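You operate a simulated robot arm through the tools that you are given. There is no shell and no other tool. Be economical: measure what you need, move in short steps, check, and stop when the job is done.

You are at the controls of a simulated robot arm. One attempt, no reset.

Task
Open the stop tap, take the softener off bypass, rinse it and draw some water to check.
Fine: hold the green button, wait for READY; then test tap into the measuring cap, and shut it.

Only the result counts: the job must be done as asked and must still hold three seconds after the hand-in. Knocking over, shifting, dropping, spilling or breaking anything else fails it. A push-on lid holds only when it is set on centred and level and pressed home; a screw cap is set on level and turned clockwise until tight.

Robot
A 6-joint arm with a two-finger parallel gripper, fixed in place. Base frame: the origin is at the foot of the arm, x ahead of it, y to its left, z up; the work surface is at about z = 0.8. Units: m, degrees, N and s.
With the tool pointing down near the work surface it reaches from about 0.1 to 0.82 m from the base axis. Its first joint turns from -115.0 to 115.0 degrees. Payload 4.2 kg.
The tool frame sits at the grasp point between the pads (the TCP): z along the fingers, y along the line on which they close. The tips reach 0.023 m beyond it. Largest opening 0.094 m; finger width 0.038, thickness 0.01; the body of the gripper, 0.054 by 0.096 m, starts 0.039 m behind the TCP.
Orientation is told as [roll, pitch, yaw] about the base's x, y, z axes, in that order, counted from this pose: with the fingers straight down and closing along the base's y, the tool's x points along the base's -x, its y along +y and its z along -z.

Tools
- The arm moves only by the tool move_arm. Its argument "deltas" is a list of rows, each an object of numbers (a shift or turn left out is 0, a gripper value left out holds the last): "claw": the gripper command, from -1 (shut) to 1 (fully open), values between in proportion; "dx", "dy", "dz": the shift along the tool's x, y, z in m; "rx", "ry", "rz": the turn, a rotation vector about the tool's x, y, z in degrees. In form: [{"claw": .., "dx": .., "dy": .., "dz": .., "rx": .., "ry": .., "rz": ..}, ...]. A call has 1 to 10 rows; each row is the pose to reach, as a shift and turn from the pose commanded when the call began, along the tool's axes at that moment. A row lasts 0.2 s, in which the tool goes at most 0.05 m and 8.6 degrees; a call with a longer step from one row to the next is refused whole, and so is a gripper value outside its range. A pose out of reach is approached as far as the arm can. The call stops where the force on the tool passes 40 N (or 10 N more than at its start, if that is more) or the arm is blocked; 0.2 s more then pass. The fingers move at their own pace (about 0.108 m/s each) and stop on an object; they squeeze with about 27 N. The grip force told is the motor's: it shows also when the fingers shut on nothing. Time passes only in rows, and 0.2 s behind the last, so rows that repeat a pose let the fingers close. The reply holds the time, the measured pose of the TCP, the force on the tool along the base axes, the opening and the grip force, in the units named above and with some noise, and new pictures: "views" is both (left out), scene, wrist or none.
- Cameras (640 x 400 px; columns grow to the right, rows downward): "scene" is fixed at [0.0498, -0.6497, 1.8364]; the picture's right is [0.64, -0.77, 0.00], its down [-0.44, -0.37, -0.82] and it looks along [0.63, 0.52, -0.57] (base axes); focal length 312 px, centre (320, 200). "wrist" rides on the gripper at [-0.039, 0, -0.044] in the tool frame; the picture's right is [0.00, -1.00, 0.00], its down [0.97, 0.00, -0.24] and it looks along [0.24, 0.00, 0.97] (tool axes); focal length 218 px, centre (320, 200). There is no depth. A picture from a camera that has moved, and an enlarged one, comes with that camera's place and axes in the base frame and with its lens.
- lift_body(by): slides the trunk up (or, below 0, down) by that many m; the arm rides with it, the base frame stays. It gives what a move gives, with no picture.
- inspect(camera, box): a new picture of the part [left, top, right, bottom] of that camera's present view, enlarged. The clock stands still meanwhile.
- job_done(): hands the job in; it is judged then, once.

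Work in short steps. Places have to be worked out from the pictures, the camera data and where the tool is seen: move nearer, look again, correct. Check each grasp and each placing, and mend what went wrong. You have 120 turns and 150 pictures in all, those below and enlarged ones among them. Open the gripper and draw the arm clear of the work before you hand the job in, unless the task says otherwise; then end with one line.

The tools are called after "Emit:" as name(argument=value, ...) on one line, values as JSON. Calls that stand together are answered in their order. move_arm: Moves the arm, as the interface text tells. Its arguments: {"type":"object","properties":{"deltas":{"type":"array","items":{"type":"object","properties":{"claw":{"type":"number"},"dx":{"type":"number"},"dy":{"type":"number"},"dz":{"type":"number"},"rx":{"type":"number"},"ry":{"type":"number"},"rz":{"type":"number"}}}},"views":{"type":"string","enum":["both","scene","wrist","none"]}},"required":["deltas"]} The other tools are called the same way: lift_body (by) slides the trunk up or down; inspect (camera, box) takes an enlarged picture of a part of a camera's view; job_done () hands the job in.

At the start:

```text
time_s: 0.0
tcp_pos: [0.5871, -0.1398, 1.5785]
tool_rot: [0.0, 0.0, 0.0]
wrist_force: [-0.5, 0.5, 0.1]
grip_width: 0.094
gripper_force: 0.0
trunk travel left (down, up): [-0.9, 0.09]
```

scene: 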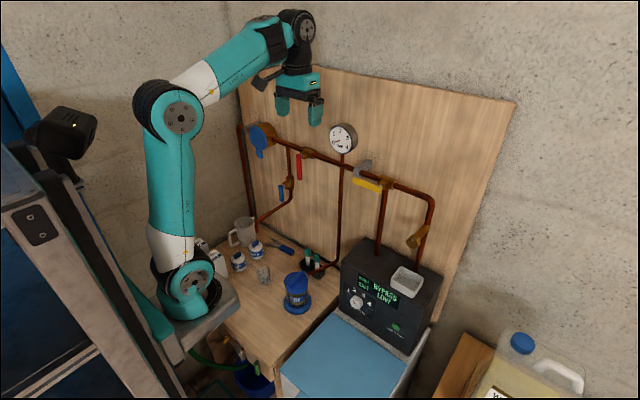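
wrist: 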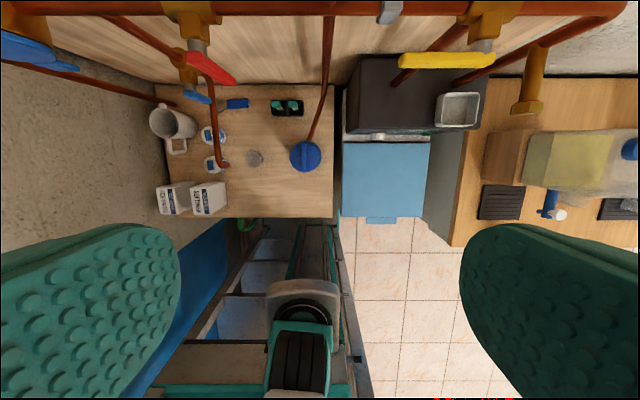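

I'll first look closer at the piping and at the control head.

Emit:
inspect(camera="scene", box=[230, 100, 450, 240])

Emit:
inspect(camera="scene", box=[330, 220, 450, 350])

Emit:
inspect(camera="scene", box=[190, 200, 350, 320])

Emit:
inspect(camera="wrist", box=[140, 0, 500, 220])

```text
2.86 times, centred on (340, 170) of scene
camera zoom: at [0.0498, -0.6497, 1.8364], right [0.64, -0.77, 0.0], down [-0.44, -0.37, -0.82], along [0.63, 0.52, -0.57], focal length 892 px, centre (263, 286)
```

zoom: 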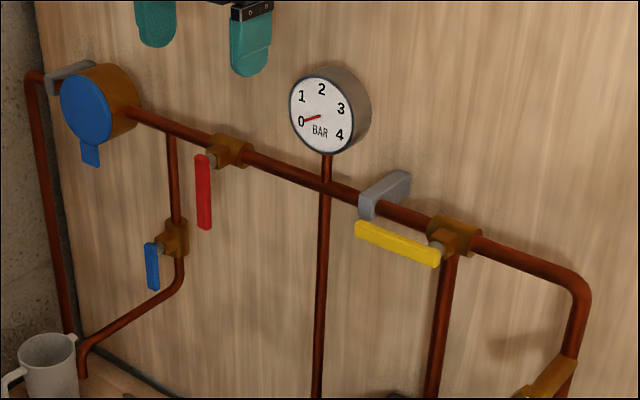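

```text
3.08 times, centred on (390, 285) of scene
camera zoom: at [0.0498, -0.6497, 1.8364], right [0.64, -0.77, 0.0], down [-0.44, -0.37, -0.82], along [0.63, 0.52, -0.57], focal length 960 px, centre (105, -62)
```

zoom: 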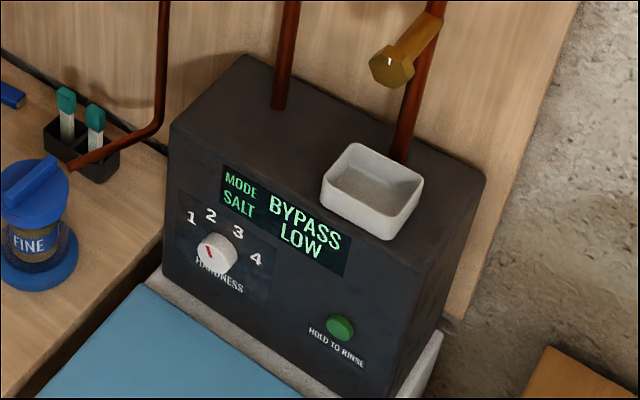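

```text
3.33 times, centred on (270, 260) of scene
camera zoom: at [0.0498, -0.6497, 1.8364], right [0.64, -0.77, 0.0], down [-0.44, -0.37, -0.82], along [0.63, 0.52, -0.57], focal length 1040 px, centre (487, 0)
```

zoom: 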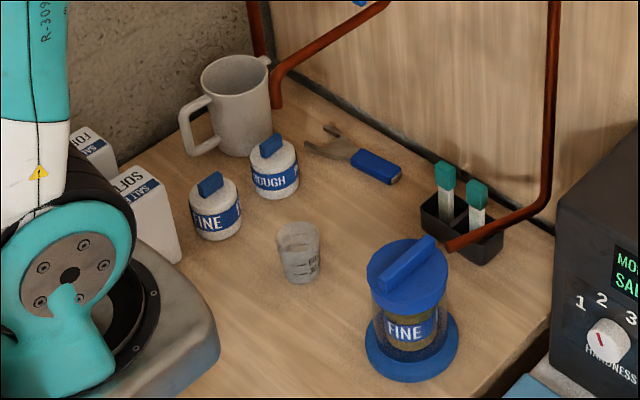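

```text
1.78 times, centred on (320, 110) of wrist
camera zoom: at [0.6262, -0.1401, 1.6219], right [0.0, -1.0, 0.0], down [-0.97, 0.0, 0.24], along [-0.24, 0.0, -0.97], focal length 388 px, centre (320, 360)
```

zoom: 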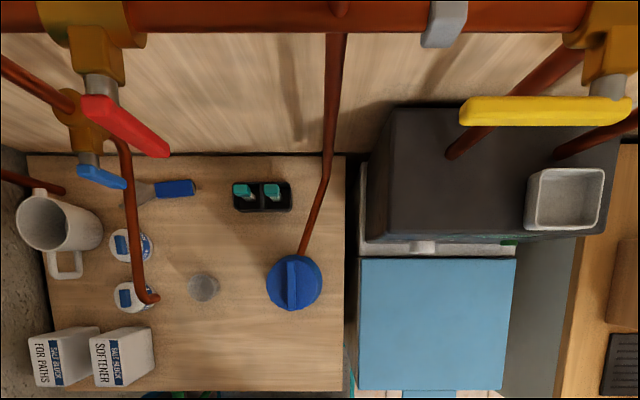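

Next I'll look at the right side of the bench and at the labels on the taps.

Emit:
inspect(camera="wrist", box=[400, 0, 640, 230])

Emit:
inspect(camera="wrist", box=[0, 0, 260, 220])

Emit:
inspect(camera="scene", box=[380, 180, 600, 400])

Emit:
inspect(camera="scene", box=[170, 320, 330, 400])

```text
1.74 times, centred on (520, 115) of wrist
camera zoom: at [0.6262, -0.1401, 1.6219], right [0.0, -1.0, 0.0], down [-0.97, 0.0, 0.24], along [-0.24, 0.0, -0.97], focal length 380 px, centre (-28, 348)
```

zoom: 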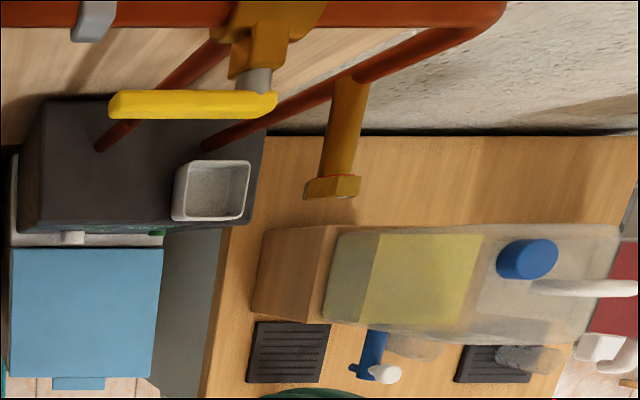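

```text
1.82 times, centred on (130, 110) of wrist
camera zoom: at [0.6262, -0.1401, 1.6219], right [0.0, -1.0, 0.0], down [-0.97, 0.0, 0.24], along [-0.24, 0.0, -0.97], focal length 397 px, centre (666, 364)
```

zoom: 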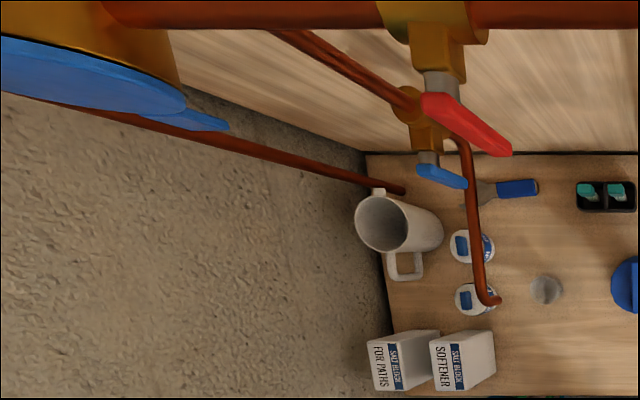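

```text
1.82 times, centred on (490, 290) of scene
camera zoom: at [0.0498, -0.6497, 1.8364], right [0.64, -0.77, 0.0], down [-0.44, -0.37, -0.82], along [0.63, 0.52, -0.57], focal length 568 px, centre (11, 36)
```

zoom: 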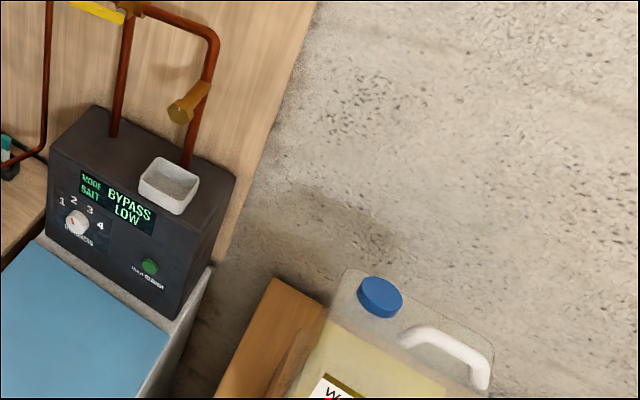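

```text
4.00 times, centred on (250, 360) of scene
camera zoom: at [0.0498, -0.6497, 1.8364], right [0.64, -0.77, 0.0], down [-0.44, -0.37, -0.82], along [0.63, 0.52, -0.57], focal length 1248 px, centre (600, -440)
```

zoom: 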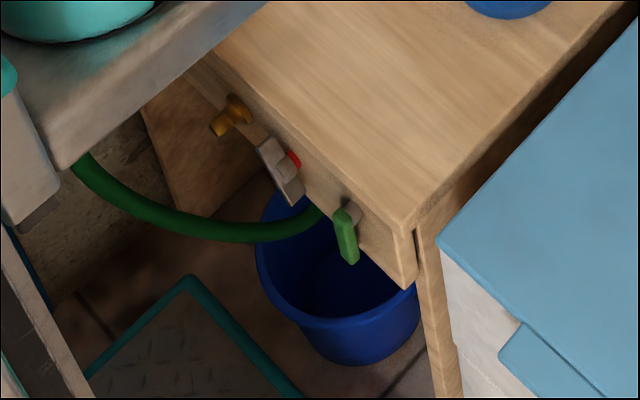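

Red (stop?) hangs down, and yellow lies along the pipe near (0.715, -0.27, 1.36). I'll tilt the tool forward and back away so the wrist camera faces the board.

Emit:
move_arm(deltas=[{"dx": 0.03, "ry": -8}, {"dx": 0.06, "ry": -16, "dz": 0.01}, {"dx": 0.09, "ry": -24, "dz": 0.03}, {"dx": 0.12, "ry": -32, "dz": 0.05}, {"dx": 0.15, "ry": -40, "dz": 0.07}, {"dx": 0.18, "ry": -48, "dz": 0.09}, {"dx": 0.21, "ry": -56, "dz": 0.11}, {"dx": 0.24, "ry": -64, "dz": 0.13}, {"dx": 0.26, "ry": -72, "dz": 0.15}, {"dx": 0.28, "ry": -80, "dz": 0.17}])

```text
time_s: 2.1
tcp_pos: [0.3995, 0.1064, 1.4379]
tool_rot: [37.6, -61.7, -34.6]
wrist_force: [0.7, -0.2, 0.4]
grip_width: 0.0939
gripper_force: 0.1
out of reach, approached as far as the arm can: row 2, 3, 4, 5, 6, 7, 8, 9, 10
trunk travel left (down, up): [-0.9, 0.09]
stopped in row 10: the arm was blocked; the commanded pose is now the measured one
camera wrist: at [0.3724, 0.09, 1.4883], right [-0.01, -0.96, -0.29], down [-0.6, 0.24, -0.76], along [0.8, 0.17, -0.58], focal length 218 px, centre (320, 200)
```

scene: 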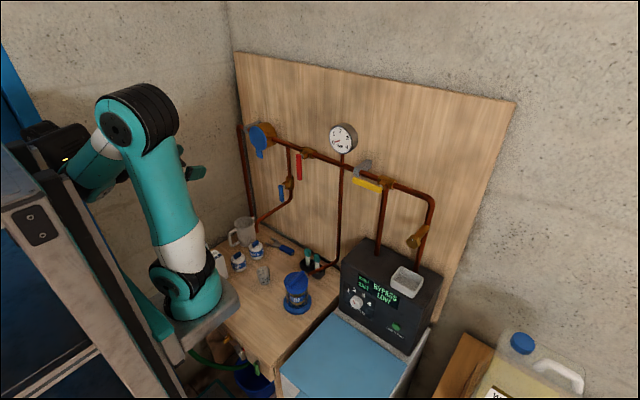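
wrist: 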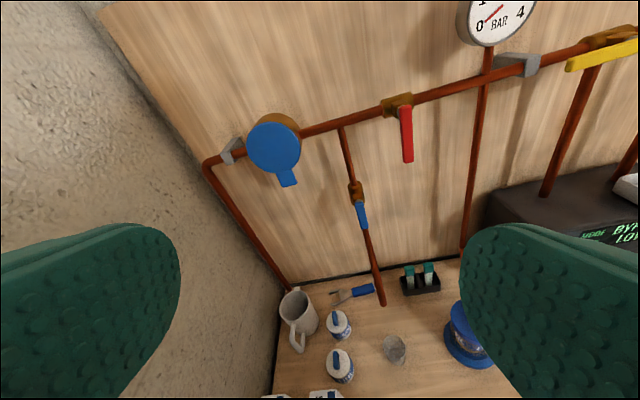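

The view is skewed but useful. I'll zoom in on the taps.

Emit:
inspect(camera="wrist", box=[200, 80, 440, 320])

```text
1.67 times, centred on (320, 200) of wrist
camera zoom: at [0.3724, 0.09, 1.4883], right [-0.01, -0.96, -0.29], down [-0.6, 0.24, -0.76], along [0.8, 0.17, -0.58], focal length 364 px, centre (320, 200)
```

zoom: 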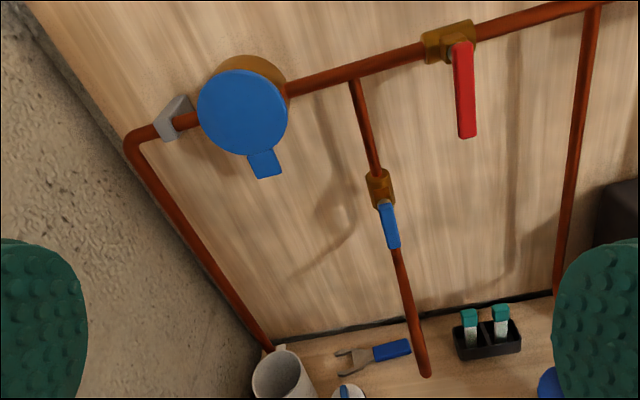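

Next I'll straighten the tool to pitch −60° and move to a mid viewpoint around (0.55, −0.14, 1.35).

Emit:
move_arm(deltas=[{"dx": -0.006, "dy": -0.0325, "dz": 0.018, "rx": 0.9, "ry": 0.84, "rz": -1.9}, {"dx": -0.012, "dy": -0.065, "dz": 0.036, "rx": 1.8, "ry": 1.7, "rz": -3.8}, {"dx": -0.018, "dy": -0.0975, "dz": 0.054, "rx": 2.7, "ry": 2.5, "rz": -5.8}, {"dx": -0.0245, "dy": -0.13, "dz": 0.0725, "rx": 3.5, "ry": 3.3, "rz": -7.7}, {"dx": -0.031, "dy": -0.1625, "dz": 0.09, "rx": 4.4, "ry": 4.2, "rz": -9.6}, {"dx": -0.037, "dy": -0.195, "dz": 0.109, "rx": 5.3, "ry": 5.0, "rz": -11.5}, {"dx": -0.043, "dy": -0.2275, "dz": 0.127, "rx": 6.2, "ry": 5.9, "rz": -13.5}, {"dx": -0.049, "dy": -0.26, "dz": 0.145, "rx": 7.1, "ry": 6.7, "rz": -15.4}])

```text
time_s: 3.9
tcp_pos: [0.5826, -0.1455, 1.3823]
tool_rot: [-1.4, -60.3, 1.6]
wrist_force: [-0.3, -0.3, -0.1]
grip_width: 0.094
gripper_force: 0.1
out of reach, approached as far as the arm can: row 1, 2, 3, 4, 5, 6, 7, 8
trunk travel left (down, up): [-0.9, 0.09]
camera wrist: at [0.5633, -0.1448, 1.4386], right [0.0, -1.0, 0.01], down [-0.69, -0.01, -0.73], along [0.73, -0.01, -0.69], focal length 218 px, centre (320, 200)
```

scene: 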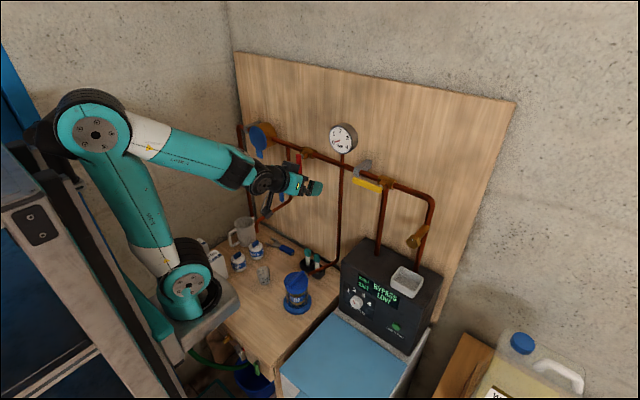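
wrist: 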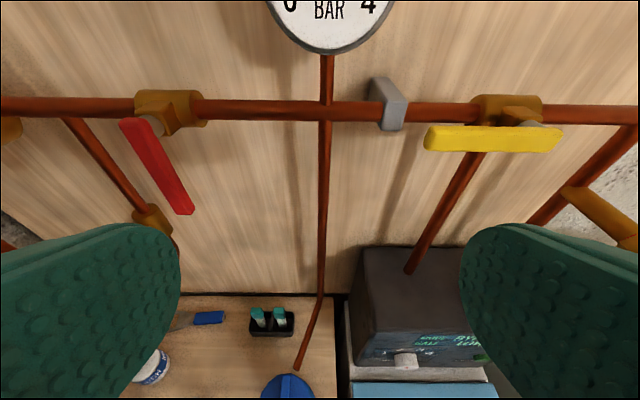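

Now I'll look to the right, at the jerrycan stand.

Emit:
move_arm(deltas=[{"dy": -0.04, "ry": 5}, {"dy": -0.08, "ry": 10}, {"dy": -0.12, "ry": 15}, {"dy": -0.16, "ry": 20, "dz": -0.02}, {"dy": -0.2, "ry": 25, "dz": -0.04}, {"dy": -0.24, "ry": 30, "dz": -0.06}, {"dy": -0.28, "ry": 35, "dz": -0.08}, {"dy": -0.32, "ry": 40, "dz": -0.1}], views="wrist")

```text
time_s: 5.7
tcp_pos: [0.4987, -0.4663, 1.4406]
tool_rot: [-0.7, -20.3, 0.5]
wrist_force: [-0.7, 1.1, -0.1]
grip_width: 0.0941
gripper_force: 0.1
trunk travel left (down, up): [-0.9, 0.09]
camera wrist: at [0.5199, -0.4654, 1.495], right [0.0, -1.0, 0.01], down [-0.99, 0.0, -0.11], along [0.11, -0.01, -0.99], focal length 218 px, centre (320, 200)
```

wrist: 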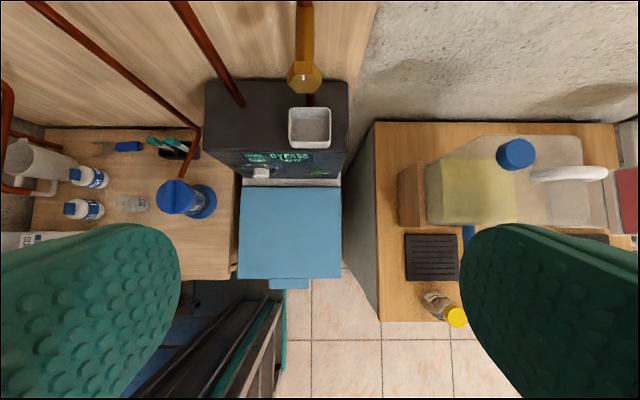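

The right stand is unrelated and out of reach. Next is the bench around the cup and the pipe ends.

Emit:
move_arm(deltas=[{"dy": 0.045}, {"dy": 0.09}, {"dy": 0.135}, {"dy": 0.18}, {"dy": 0.225}, {"dy": 0.27}, {"dy": 0.315}, {"dy": 0.36}, {"dy": 0.405, "dz": 0.02}, {"dy": 0.45, "dz": 0.04}], views="none")

Emit:
move_arm(deltas=[{"dz": 0.04, "dx": 0.01}, {"dz": 0.08, "dx": 0.02}, {"dz": 0.12, "dx": 0.03}])

```text
time_s: 7.9
tcp_pos: [0.5106, -0.0135, 1.3942]
tool_rot: [-0.6, -20.3, 0.2]
wrist_force: [0.3, 0.9, -0.7]
grip_width: 0.094
gripper_force: 0.2
out of reach, approached as far as the arm can: row 6, 7, 8, 9
trunk travel left (down, up): [-0.9, 0.09]
```

```text
time_s: 8.7
tcp_pos: [0.5291, -0.0155, 1.2721]
tool_rot: [-0.6, -20.4, 0.3]
wrist_force: [-0.4, -0.8, 0.4]
grip_width: 0.0942
gripper_force: 0.0
trunk travel left (down, up): [-0.9, 0.09]
camera wrist: at [0.549, -0.0143, 1.3269], right [0.0, -1.0, 0.01], down [-0.99, 0.0, -0.11], along [0.11, -0.01, -0.99], focal length 218 px, centre (320, 200)
```

scene: 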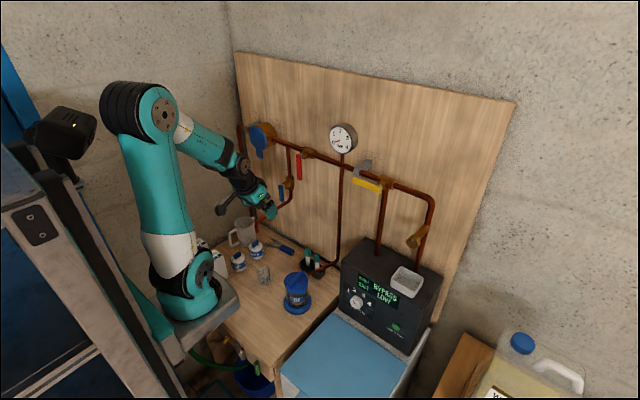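
wrist: 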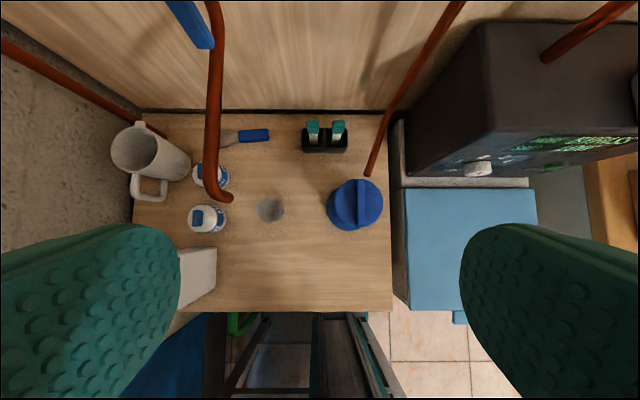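

The cup (~0.58, 0.095) sits beneath the blue tap's spout end (~0.58, 0.097, 1.06). I'll zoom in to check this and see where the gauge pipe ends.

Emit:
inspect(camera="wrist", box=[150, 60, 410, 240])

Emit:
inspect(camera="scene", box=[240, 230, 340, 320])

```text
2.22 times, centred on (280, 150) of wrist
camera zoom: at [0.549, -0.0143, 1.3269], right [0.0, -1.0, 0.01], down [-0.99, 0.0, -0.11], along [0.11, -0.01, -0.99], focal length 485 px, centre (409, 311)
```

zoom: 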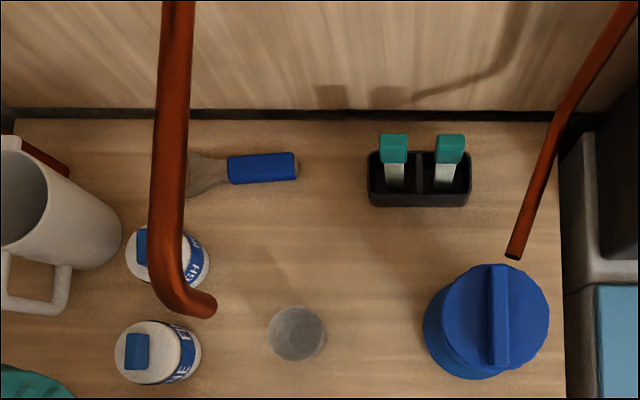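

```text
4.44 times, centred on (290, 275) of scene
camera zoom: at [0.0498, -0.6497, 1.8364], right [0.64, -0.77, 0.0], down [-0.44, -0.37, -0.82], along [0.63, 0.52, -0.57], focal length 1387 px, centre (453, -133)
```

zoom: 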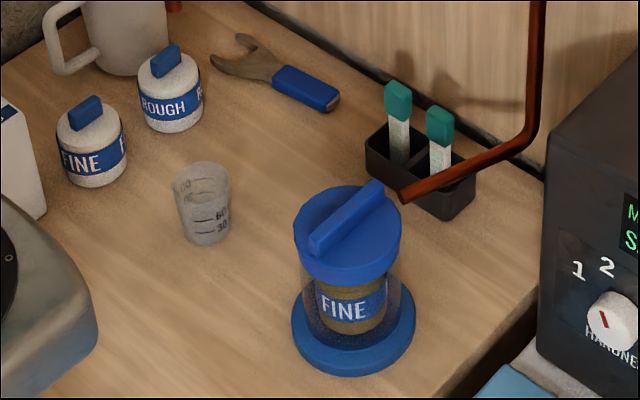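

Cup and spout line up, so blue is the test tap. Its lever lies along its pipe, so I can't yet tell whether it's shut. I'll close the claw, go to a horizontal pose beside the red lever, and crack red carefully while watching.

Emit:
move_arm(deltas=[{"claw": -1, "dx": -0.009, "dy": 0.006, "ry": -8}, {"dx": -0.018, "dy": 0.012, "ry": -16}, {"dx": -0.027, "dy": 0.018, "ry": -24}, {"dx": -0.036, "dy": 0.024, "ry": -32}, {"dx": -0.045, "dy": 0.03, "ry": -40}, {"dx": -0.054, "dy": 0.036, "ry": -48}, {"dx": -0.063, "dy": 0.042, "ry": -56}, {"dx": -0.073, "dy": 0.045, "dz": 0.006, "ry": -64}])

```text
time_s: 10.5
tcp_pos: [0.6313, 0.0499, 1.3058]
tool_rot: [-6.3, -83.8, 6.5]
wrist_force: [0.2, -0.6, -0.1]
grip_width: 0.0
gripper_force: 27.3
out of reach, approached as far as the arm can: row 3, 4, 5, 6, 7, 8
trunk travel left (down, up): [-0.9, 0.09]
camera wrist: at [0.5921, 0.0491, 1.3496], right [0.0, -1.0, 0.01], down [-0.34, -0.01, -0.94], along [0.94, 0.0, -0.34], focal length 218 px, centre (320, 200)
```

scene: 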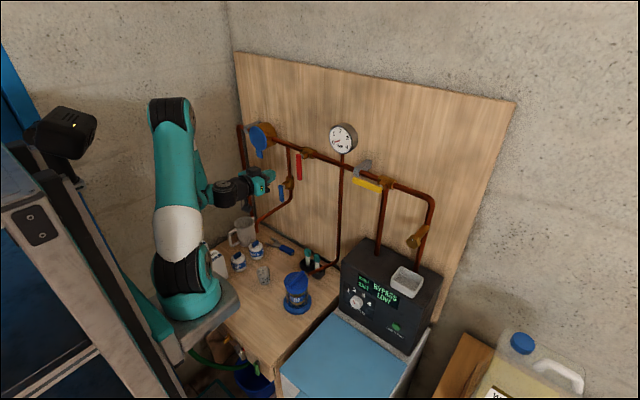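
wrist: 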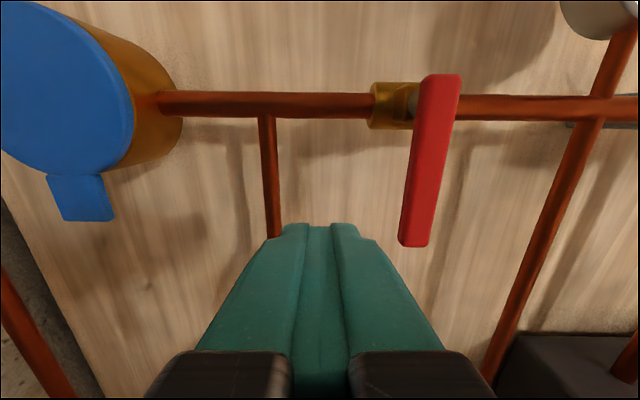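

Red lever: pivot ≈(y −0.010, z 1.36), tip at z 1.276, x≈0.715. I'm advancing the closed fingers just to its left (+y).

Emit:
move_arm(deltas=[{"dz": 0.03, "dy": -0.01}, {"dz": 0.055, "dy": -0.017, "dx": 0.005}, {"dz": 0.075, "dy": -0.02, "dx": 0.005}], views="wrist")

```text
time_s: 11.3
tcp_pos: [0.7043, 0.0302, 1.2958]
tool_rot: [-7.3, -84.5, 7.3]
wrist_force: [-0.3, -0.2, 0.3]
grip_width: 0.0
gripper_force: 27.1
trunk travel left (down, up): [-0.9, 0.09]
camera wrist: at [0.6656, 0.0301, 1.338], right [0.0, -1.0, 0.01], down [-0.33, -0.01, -0.94], along [0.94, 0.0, -0.33], focal length 218 px, centre (320, 200)
```

wrist: 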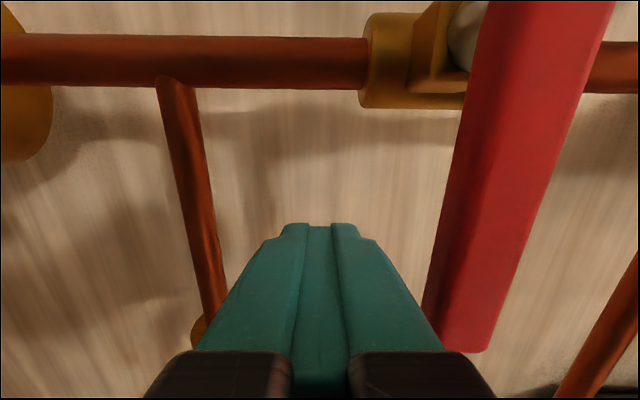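

The fingers are level with the lower part of the lever. I'll push toward −y in small steps to crack it open.

Emit:
move_arm(deltas=[{"dy": -0.015}, {"dy": -0.022}, {"dy": -0.028}, {"dy": -0.034}, {"dy": -0.034}])

```text
time_s: 12.5
tcp_pos: [0.7038, -0.0033, 1.295]
tool_rot: [-6.7, -84.3, 6.9]
wrist_force: [-0.2, 0.5, 0.3]
grip_width: 0.0
gripper_force: 27.0
trunk travel left (down, up): [-0.9, 0.09]
camera wrist: at [0.6653, -0.0035, 1.3377], right [0.0, -1.0, 0.01], down [-0.33, -0.01, -0.94], along [0.94, 0.0, -0.33], focal length 218 px, centre (320, 200)
```

scene: 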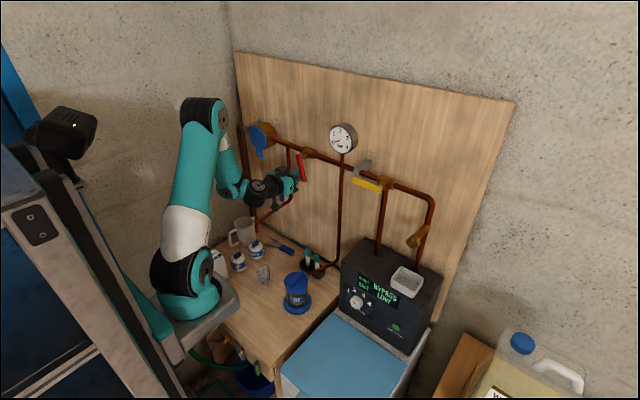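
wrist: 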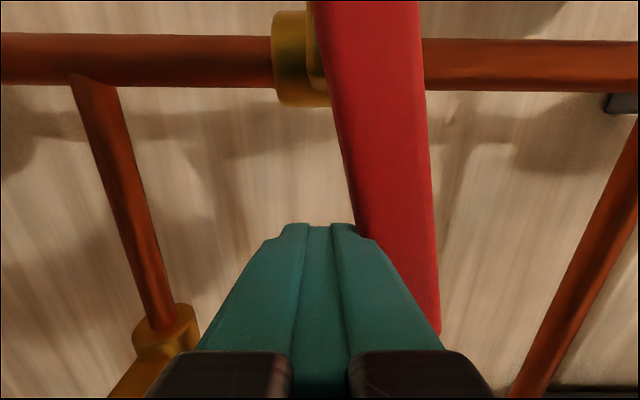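

The lever turned about 13° toward −y without resistance. I'll check for water and the gauge.

Emit:
inspect(camera="scene", box=[230, 110, 370, 320])

```text
1.90 times, centred on (300, 215) of scene
camera zoom: at [0.0498, -0.6497, 1.8364], right [0.64, -0.77, 0.0], down [-0.44, -0.37, -0.82], along [0.63, 0.52, -0.57], focal length 594 px, centre (358, 171)
```

zoom: 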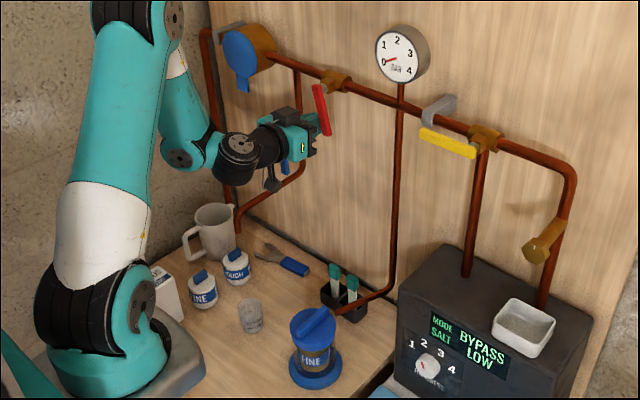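

Still 0 bar and no flow. I'll push on to about 35° and look again.

Emit:
move_arm(deltas=[{"dy": -0.008}, {"dy": -0.016}, {"dy": -0.024}], views="none")

Emit:
inspect(camera="scene", box=[230, 110, 370, 320])

```text
time_s: 13.3
tcp_pos: [0.7048, -0.0276, 1.2956]
tool_rot: [-7.0, -84.3, 7.0]
wrist_force: [-5.2, 1.5, 2.4]
grip_width: 0.0
gripper_force: 27.2
trunk travel left (down, up): [-0.9, 0.09]
```

```text
1.90 times, centred on (300, 215) of scene
camera zoom: at [0.0498, -0.6497, 1.8364], right [0.64, -0.77, 0.0], down [-0.44, -0.37, -0.82], along [0.63, 0.52, -0.57], focal length 594 px, centre (358, 171)
```

zoom: 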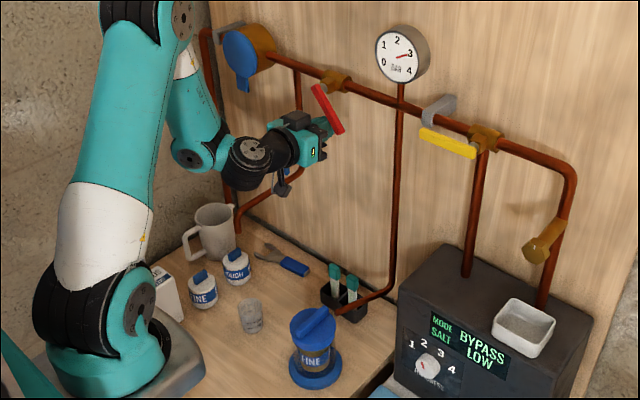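

The gauge reads about 3 bar. I'll check the spout and cup for flow.

Emit:
inspect(camera="scene", box=[230, 200, 330, 300])

Emit:
inspect(camera="wrist", box=[0, 0, 640, 400])

```text
4.00 times, centred on (280, 250) of scene
camera zoom: at [0.0498, -0.6497, 1.8364], right [0.64, -0.77, 0.0], down [-0.44, -0.37, -0.82], along [0.63, 0.52, -0.57], focal length 1248 px, centre (480, 0)
```

zoom: 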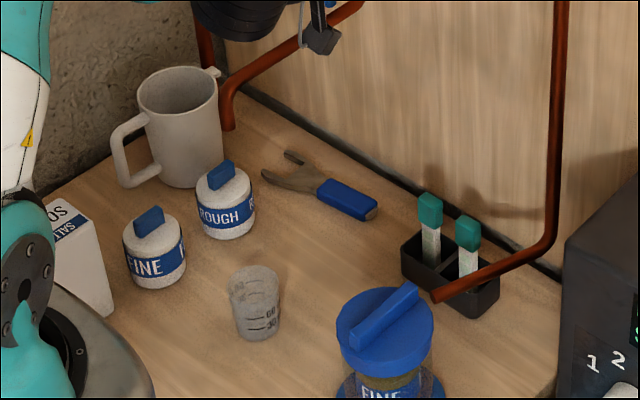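

```text
1.00 times, centred on (320, 200) of wrist
camera zoom: at [0.6656, -0.0272, 1.3384], right [0.0, -1.0, 0.01], down [-0.33, -0.01, -0.94], along [0.94, 0.0, -0.33], focal length 218 px, centre (320, 200)
```

zoom: 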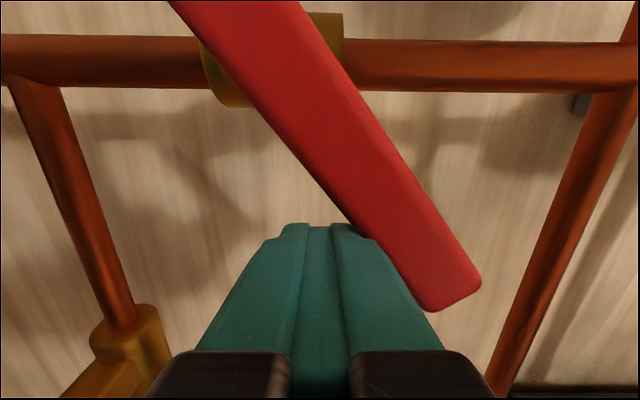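

No flow, so blue is shut. I'll carry red round the arc to horizontal.

Emit:
move_arm(deltas=[{"dy": -0.015, "dx": -0.002}, {"dy": -0.029, "dx": -0.01}, {"dy": -0.042, "dx": -0.023}, {"dy": -0.048, "dx": -0.034}, {"dy": -0.048, "dx": -0.04}])

```text
time_s: 14.1
tcp_pos: [0.7054, -0.0593, 1.3096]
tool_rot: [-6.5, -84.4, 6.9]
wrist_force: [-24.5, 8.1, 4.5]
grip_width: 0.0
gripper_force: 27.7
trunk travel left (down, up): [-0.9, 0.09]
stopped in row 3: the force on the tool passed its limit (the readings are from after the stop); the commanded pose is now the measured one
camera wrist: at [0.6658, -0.0598, 1.3532], right [0.01, -1.0, 0.01], down [-0.34, -0.01, -0.94], along [0.94, 0.0, -0.34], focal length 218 px, centre (320, 200)
```

scene: 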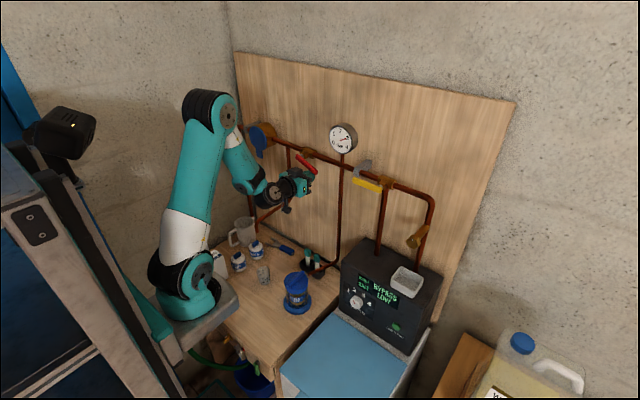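
wrist: 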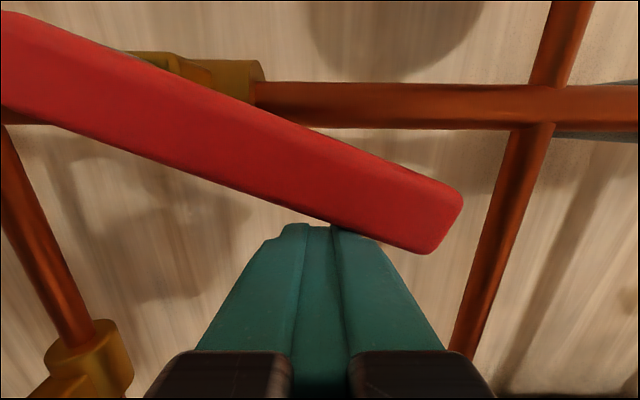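

The lever is at ~65°. The force is mostly along −x, because the tapered tip is wedging against it. I'll drop a bit, go 12 mm deeper, then push up.

Emit:
move_arm(deltas=[{"dx": 0.01}, {"dx": 0.01, "dz": 0.012}, {"dx": 0.0, "dy": -0.004, "dz": 0.012}, {"dx": -0.01, "dy": -0.01, "dz": 0.012}, {"dx": -0.018, "dy": -0.012, "dz": 0.012}], views="wrist")

```text
time_s: 14.6
tcp_pos: [0.7059, -0.0589, 1.2995]
tool_rot: [-7.4, -84.2, 7.9]
wrist_force: [-29.1, 8.4, 6.1]
grip_width: 0.0001
gripper_force: 26.9
trunk travel left (down, up): [-0.9, 0.09]
stopped in row 2: the force on the tool passed its limit (the readings are from after the stop); the commanded pose is now the measured one
camera wrist: at [0.6658, -0.0589, 1.3434], right [0.01, -1.0, 0.01], down [-0.34, -0.02, -0.94], along [0.94, 0.01, -0.34], focal length 218 px, centre (320, 200)
```

wrist: 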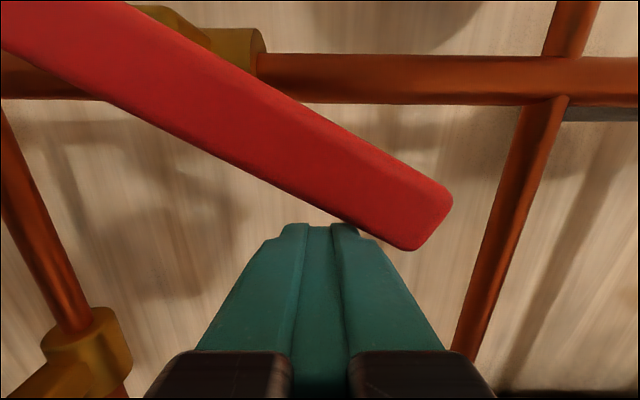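

The tip seems to press on the lever's front face and drag it. I'll back off in x, drop below the lever, advance further, and then lift.

Emit:
move_arm(deltas=[{"dz": -0.015}, {"dz": -0.02, "dx": 0.012}, {"dz": -0.01, "dx": 0.022}, {"dz": 0.01, "dx": 0.022}, {"dz": 0.018, "dx": 0.022}], views="wrist")

```text
time_s: 15.8
tcp_pos: [0.7254, -0.0602, 1.2744]
tool_rot: [-6.9, -84.1, 7.4]
wrist_force: [-0.9, 0.1, -1.3]
grip_width: 0.0
gripper_force: 26.6
trunk travel left (down, up): [-0.9, 0.09]
camera wrist: at [0.6856, -0.0607, 1.3167], right [0.01, -1.0, 0.01], down [-0.34, -0.01, -0.94], along [0.94, 0.0, -0.34], focal length 218 px, centre (320, 200)
```

wrist: 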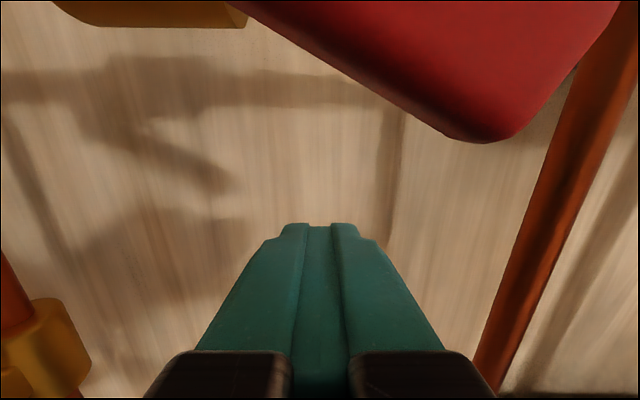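

Clear and deeper now. I'll lift along the arc.

Emit:
move_arm(deltas=[{"dx": -0.015}, {"dx": -0.028, "dy": -0.004}, {"dx": -0.04, "dy": -0.01}, {"dx": -0.05, "dy": -0.013}, {"dx": -0.058, "dy": -0.014}, {"dx": -0.064, "dy": -0.014}])

```text
time_s: 17.2
tcp_pos: [0.7293, -0.0737, 1.3289]
tool_rot: [-5.5, -82.7, 6.0]
wrist_force: [3.2, -0.1, -15.2]
grip_width: 0.0
gripper_force: 26.7
trunk travel left (down, up): [-0.9, 0.09]
stopped in row 6: the force on the tool passed its limit (the readings are from after the stop); the commanded pose is now the measured one
camera wrist: at [0.6909, -0.074, 1.373], right [0.01, -1.0, 0.01], down [-0.36, -0.01, -0.93], along [0.93, 0.0, -0.36], focal length 218 px, centre (320, 200)
```

scene: 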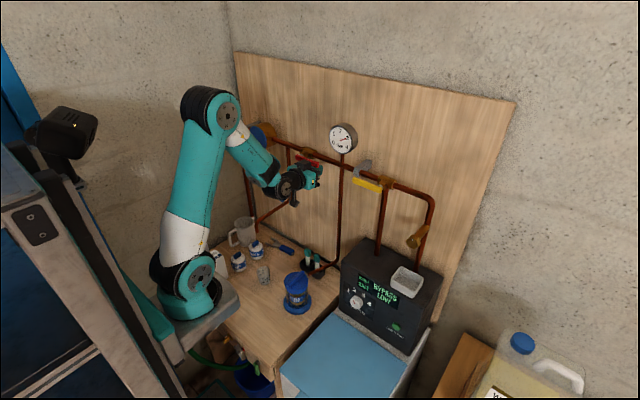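
wrist: 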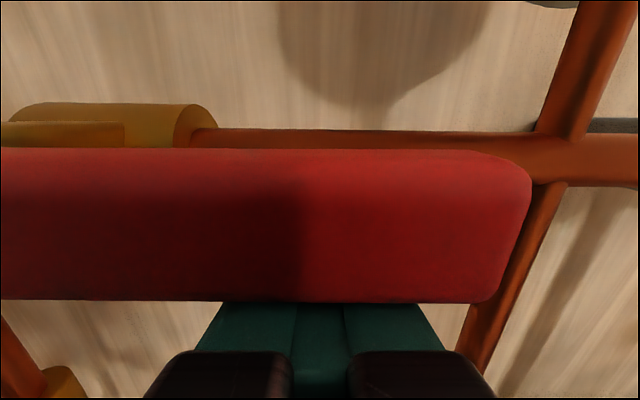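

Red is horizontal at its stop: the stop tap is open. I'm backing off and going to above the tip of the yellow lever.

Emit:
move_arm(deltas=[{"dx": 0.01}, {"dx": 0.01, "dz": -0.045}, {"dx": 0.01, "dz": -0.09}, {"dx": -0.01, "dy": -0.04, "dz": -0.1}, {"dx": -0.04, "dy": -0.08, "dz": -0.1}, {"dx": -0.06, "dy": -0.12, "dz": -0.1}, {"dx": -0.07, "dy": -0.16, "dz": -0.1}, {"dx": -0.07, "dy": -0.185, "dz": -0.1}])

```text
time_s: 19.0
tcp_pos: [0.6445, -0.2596, 1.4161]
tool_rot: [-6.3, -83.0, 6.7]
wrist_force: [-1.1, 0.4, 0.1]
grip_width: 0.0002
gripper_force: 26.8
out of reach, approached as far as the arm can: row 3, 4, 5
trunk travel left (down, up): [-0.9, 0.09]
camera wrist: at [0.6045, -0.26, 1.4602], right [0.01, -1.0, 0.01], down [-0.36, -0.02, -0.93], along [0.93, 0.0, -0.36], focal length 218 px, centre (320, 200)
```

scene: 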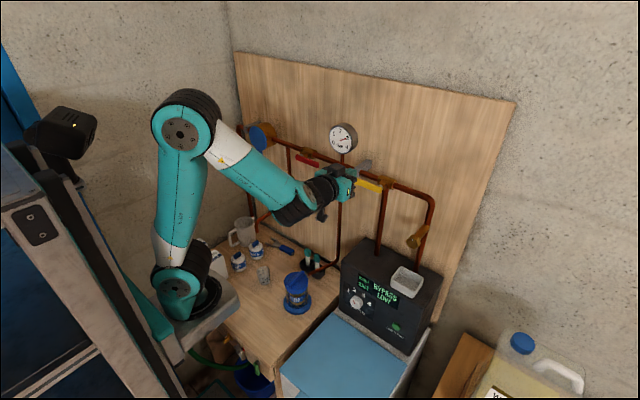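
wrist: 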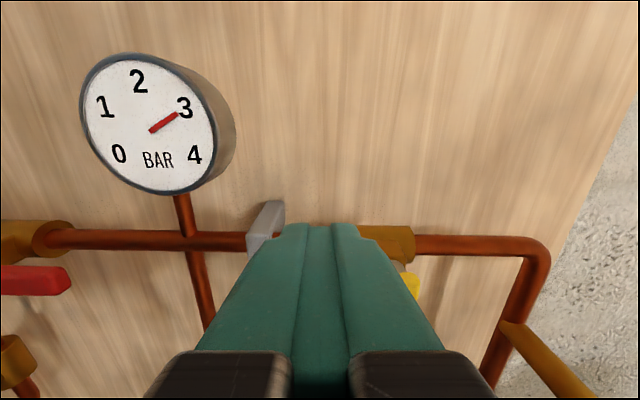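

Gauge at 3 bar. I'll advance above the yellow lever (y≈−0.262, keeping clear of the clip), then push it down around its pivot (≈−0.322, 1.352).

Emit:
move_arm(deltas=[{"dz": 0.03}, {"dz": 0.06, "dy": -0.002}, {"dz": 0.084, "dy": -0.002}, {"dz": 0.086, "dx": 0.02, "dy": 0.0}, {"dz": 0.089, "dx": 0.034, "dy": 0.003}, {"dz": 0.091, "dx": 0.047, "dy": 0.004}, {"dz": 0.093, "dx": 0.06, "dy": 0.003}])

```text
time_s: 20.6
tcp_pos: [0.726, -0.2562, 1.3438]
tool_rot: [-6.2, -83.0, 6.6]
wrist_force: [0.5, 0.6, -0.1]
grip_width: 0.0001
gripper_force: 26.6
trunk travel left (down, up): [-0.9, 0.09]
camera wrist: at [0.6865, -0.2554, 1.3881], right [0.01, -1.0, 0.01], down [-0.36, -0.01, -0.93], along [0.93, 0.0, -0.36], focal length 218 px, centre (320, 200)
```

scene: 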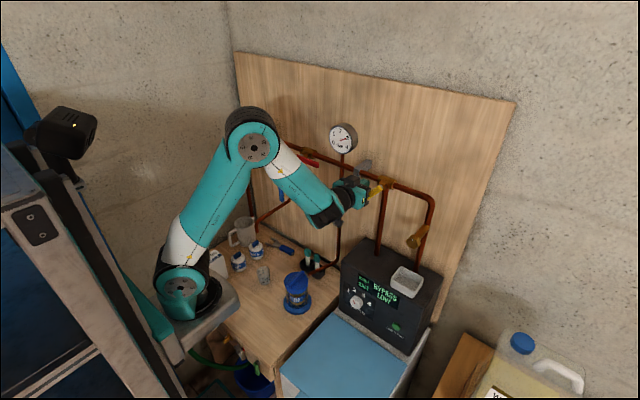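
wrist: 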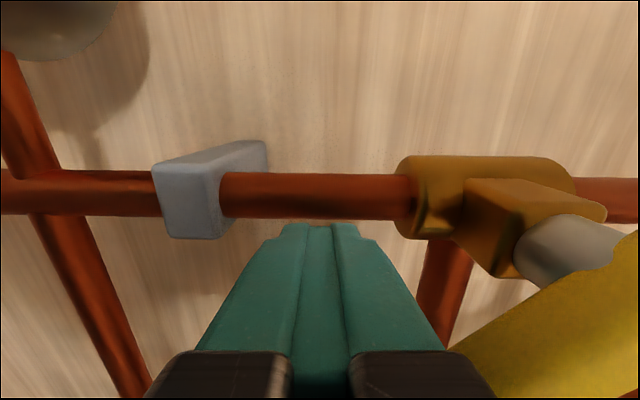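

The lever is going down. Continuing along the arc to vertical.

Emit:
move_arm(deltas=[{"dx": 0.016, "dy": -0.006, "dz": 0.002}, {"dx": 0.031, "dy": -0.016, "dz": 0.004}, {"dx": 0.043, "dy": -0.03, "dz": 0.005}, {"dx": 0.05, "dy": -0.042, "dz": 0.006}, {"dx": 0.052, "dy": -0.05, "dz": 0.006}, {"dx": 0.052, "dy": -0.058, "dz": 0.006}])

```text
time_s: 21.6
tcp_pos: [0.7256, -0.2886, 1.2996]
tool_rot: [-5.1, -83.5, 6.8]
wrist_force: [-5.4, 30.7, 8.9]
grip_width: 0.0001
gripper_force: 27.5
trunk travel left (down, up): [-0.9, 0.09]
stopped in row 5: the force on the tool passed its limit (the readings are from after the stop); the commanded pose is now the measured one
camera wrist: at [0.6865, -0.29, 1.3432], right [0.03, -1.0, 0.01], down [-0.35, -0.02, -0.94], along [0.94, 0.02, -0.35], focal length 218 px, centre (320, 200)
```

scene: 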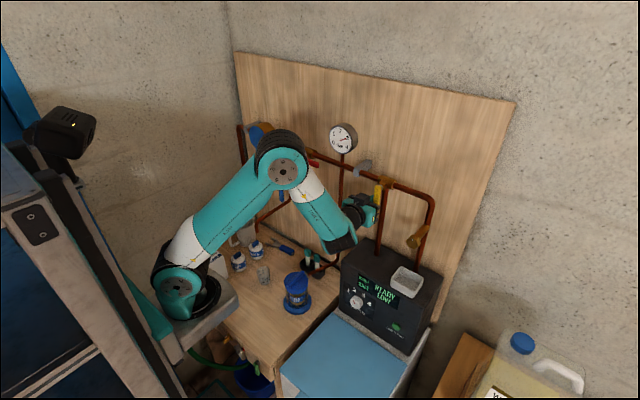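
wrist: 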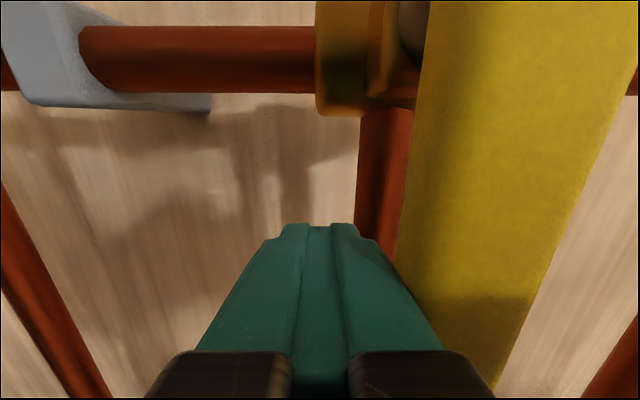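

Yellow is down at its stop. Checking the display.

Emit:
inspect(camera="scene", box=[330, 230, 450, 350])

Emit:
inspect(camera="scene", box=[310, 110, 450, 230])

```text
3.33 times, centred on (390, 290) of scene
camera zoom: at [0.0498, -0.6497, 1.8364], right [0.64, -0.77, 0.0], down [-0.44, -0.37, -0.82], along [0.63, 0.52, -0.57], focal length 1040 px, centre (87, -100)
```

zoom: 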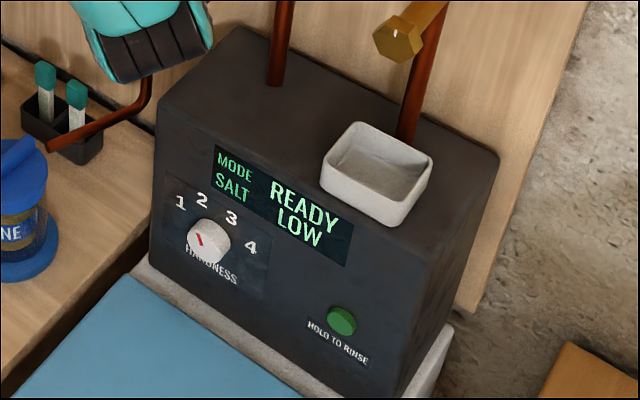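

```text
3.33 times, centred on (380, 170) of scene
camera zoom: at [0.0498, -0.6497, 1.8364], right [0.64, -0.77, 0.0], down [-0.44, -0.37, -0.82], along [0.63, 0.52, -0.57], focal length 1040 px, centre (120, 300)
```

zoom: 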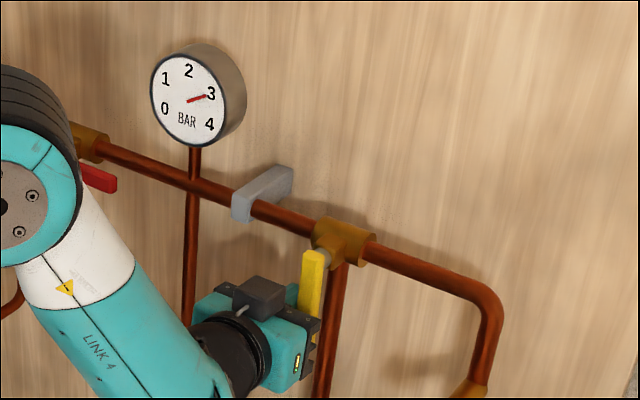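

The display reads READY now with the bypass off; the rinse is still due. The green button is at ≈(0.665, −0.466, 0.93). I'll retreat and swing round in front of it.

Emit:
move_arm(deltas=[{"dy": 0.01}, {"dy": 0.01, "dz": -0.045}, {"dy": 0.01, "dz": -0.09}, {"dy": 0.0, "dz": -0.125, "dx": 0.02}, {"dy": -0.04, "dz": -0.13, "dx": 0.05}, {"dy": -0.075, "dz": -0.13, "dx": 0.08}, {"dy": -0.11, "dz": -0.13, "dx": 0.11}, {"dy": -0.14, "dz": -0.13, "dx": 0.145}, {"dy": -0.17, "dz": -0.13, "dx": 0.18}, {"dy": -0.178, "dz": -0.13, "dx": 0.22}])

```text
refused: row 5 steps farther than a row can; nothing moved
```

Emit:
move_arm(deltas=[{"dy": 0.01}, {"dy": 0.01, "dz": -0.045}, {"dy": 0.01, "dz": -0.09}, {"dy": 0.0, "dz": -0.125, "dx": 0.02}, {"dy": -0.03, "dz": -0.13, "dx": 0.05}, {"dy": -0.06, "dz": -0.13, "dx": 0.08}, {"dy": -0.095, "dz": -0.13, "dx": 0.11}, {"dy": -0.125, "dz": -0.13, "dx": 0.145}, {"dy": -0.155, "dz": -0.13, "dx": 0.18}, {"dy": -0.178, "dz": -0.13, "dx": 0.22}])

```text
time_s: 23.9
tcp_pos: [0.576, -0.4786, 1.0962]
tool_rot: [-5.2, -83.3, 6.4]
wrist_force: [0.9, 0.1, 0.6]
grip_width: 0.0001
gripper_force: 26.9
out of reach, approached as far as the arm can: row 5
trunk travel left (down, up): [-0.9, 0.09]
camera wrist: at [0.537, -0.4783, 1.1395], right [0.02, -1.0, 0.01], down [-0.35, -0.02, -0.94], along [0.94, 0.02, -0.35], focal length 218 px, centre (320, 200)
```

scene: 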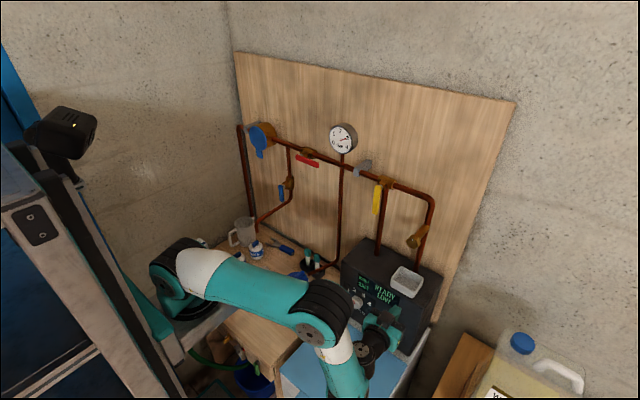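
wrist: 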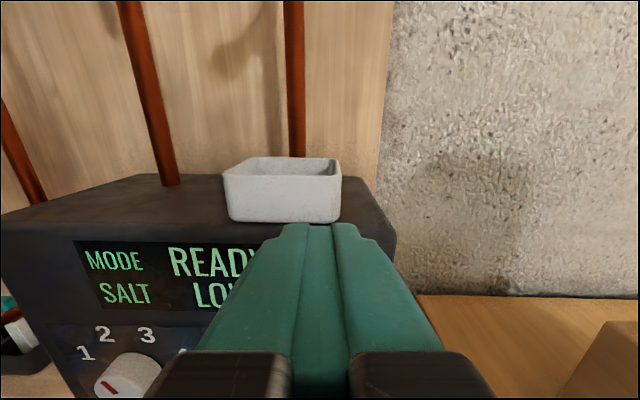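

The arm is low, and the tank lid (z≈0.88) is close under the button. I'll pitch the tool to about −55° so the hand comes in from above.

Emit:
move_arm(deltas=[{"ry": 7}, {"ry": 14, "dy": 0.005}, {"ry": 21, "dy": 0.008}, {"ry": 28, "dy": 0.012}])

```text
time_s: 24.9
tcp_pos: [0.5741, -0.4667, 1.0966]
tool_rot: [-1.0, -55.1, 2.0]
wrist_force: [0.1, -0.4, -0.1]
grip_width: 0.0
gripper_force: 27.1
trunk travel left (down, up): [-0.9, 0.09]
camera wrist: at [0.561, -0.4661, 1.153], right [0.02, -1.0, 0.01], down [-0.75, -0.02, -0.66], along [0.66, 0.01, -0.75], focal length 218 px, centre (320, 200)
```

scene: 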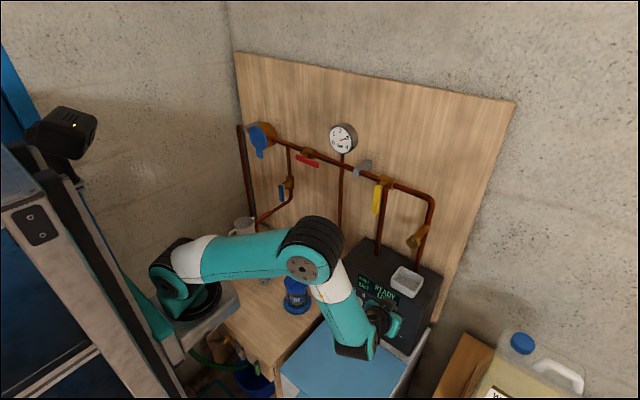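
wrist: 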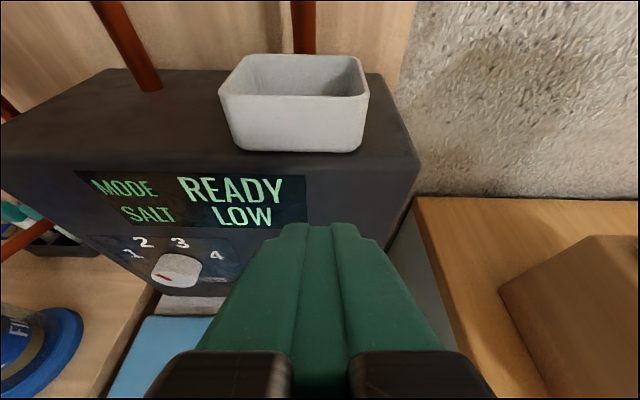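

The descent looks to leave roughly 6 cm over the lid. I'll go down to just in front of the button, watching as I go.

Emit:
move_arm(deltas=[{"dx": 0.025, "dz": 0.02, "ry": 2}, {"dx": 0.05, "dz": 0.045, "ry": 4}, {"dx": 0.075, "dz": 0.07, "ry": 6}, {"dx": 0.095, "dz": 0.092, "ry": 8}])

```text
time_s: 25.9
tcp_pos: [0.5976, -0.4675, 0.9635]
tool_rot: [-0.9, -47.4, 1.9]
wrist_force: [0.6, -0.7, 0.5]
grip_width: 0.0
gripper_force: 26.7
trunk travel left (down, up): [-0.9, 0.09]
camera wrist: at [0.5902, -0.4675, 1.0219], right [0.02, -1.0, 0.01], down [-0.83, -0.02, -0.55], along [0.55, 0.0, -0.83], focal length 218 px, centre (320, 200)
```

scene: 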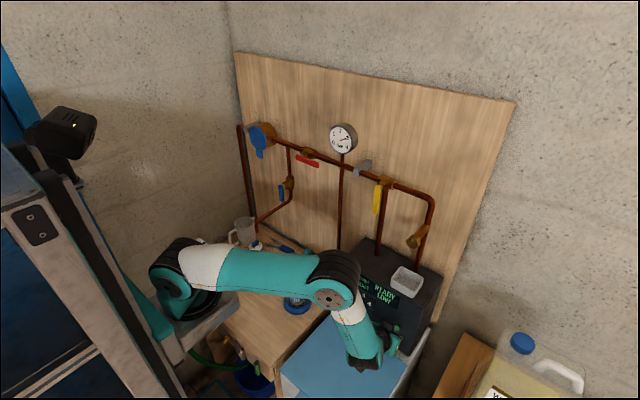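
wrist: 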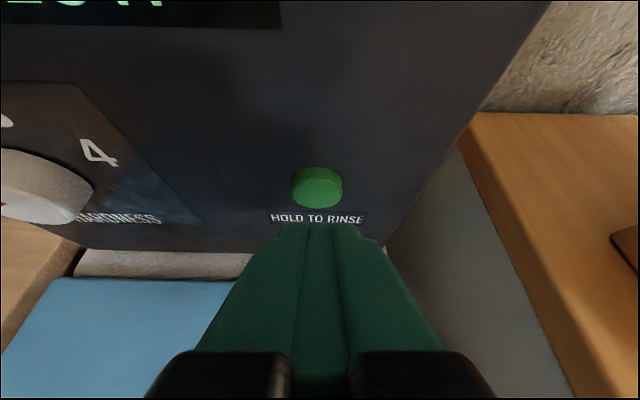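

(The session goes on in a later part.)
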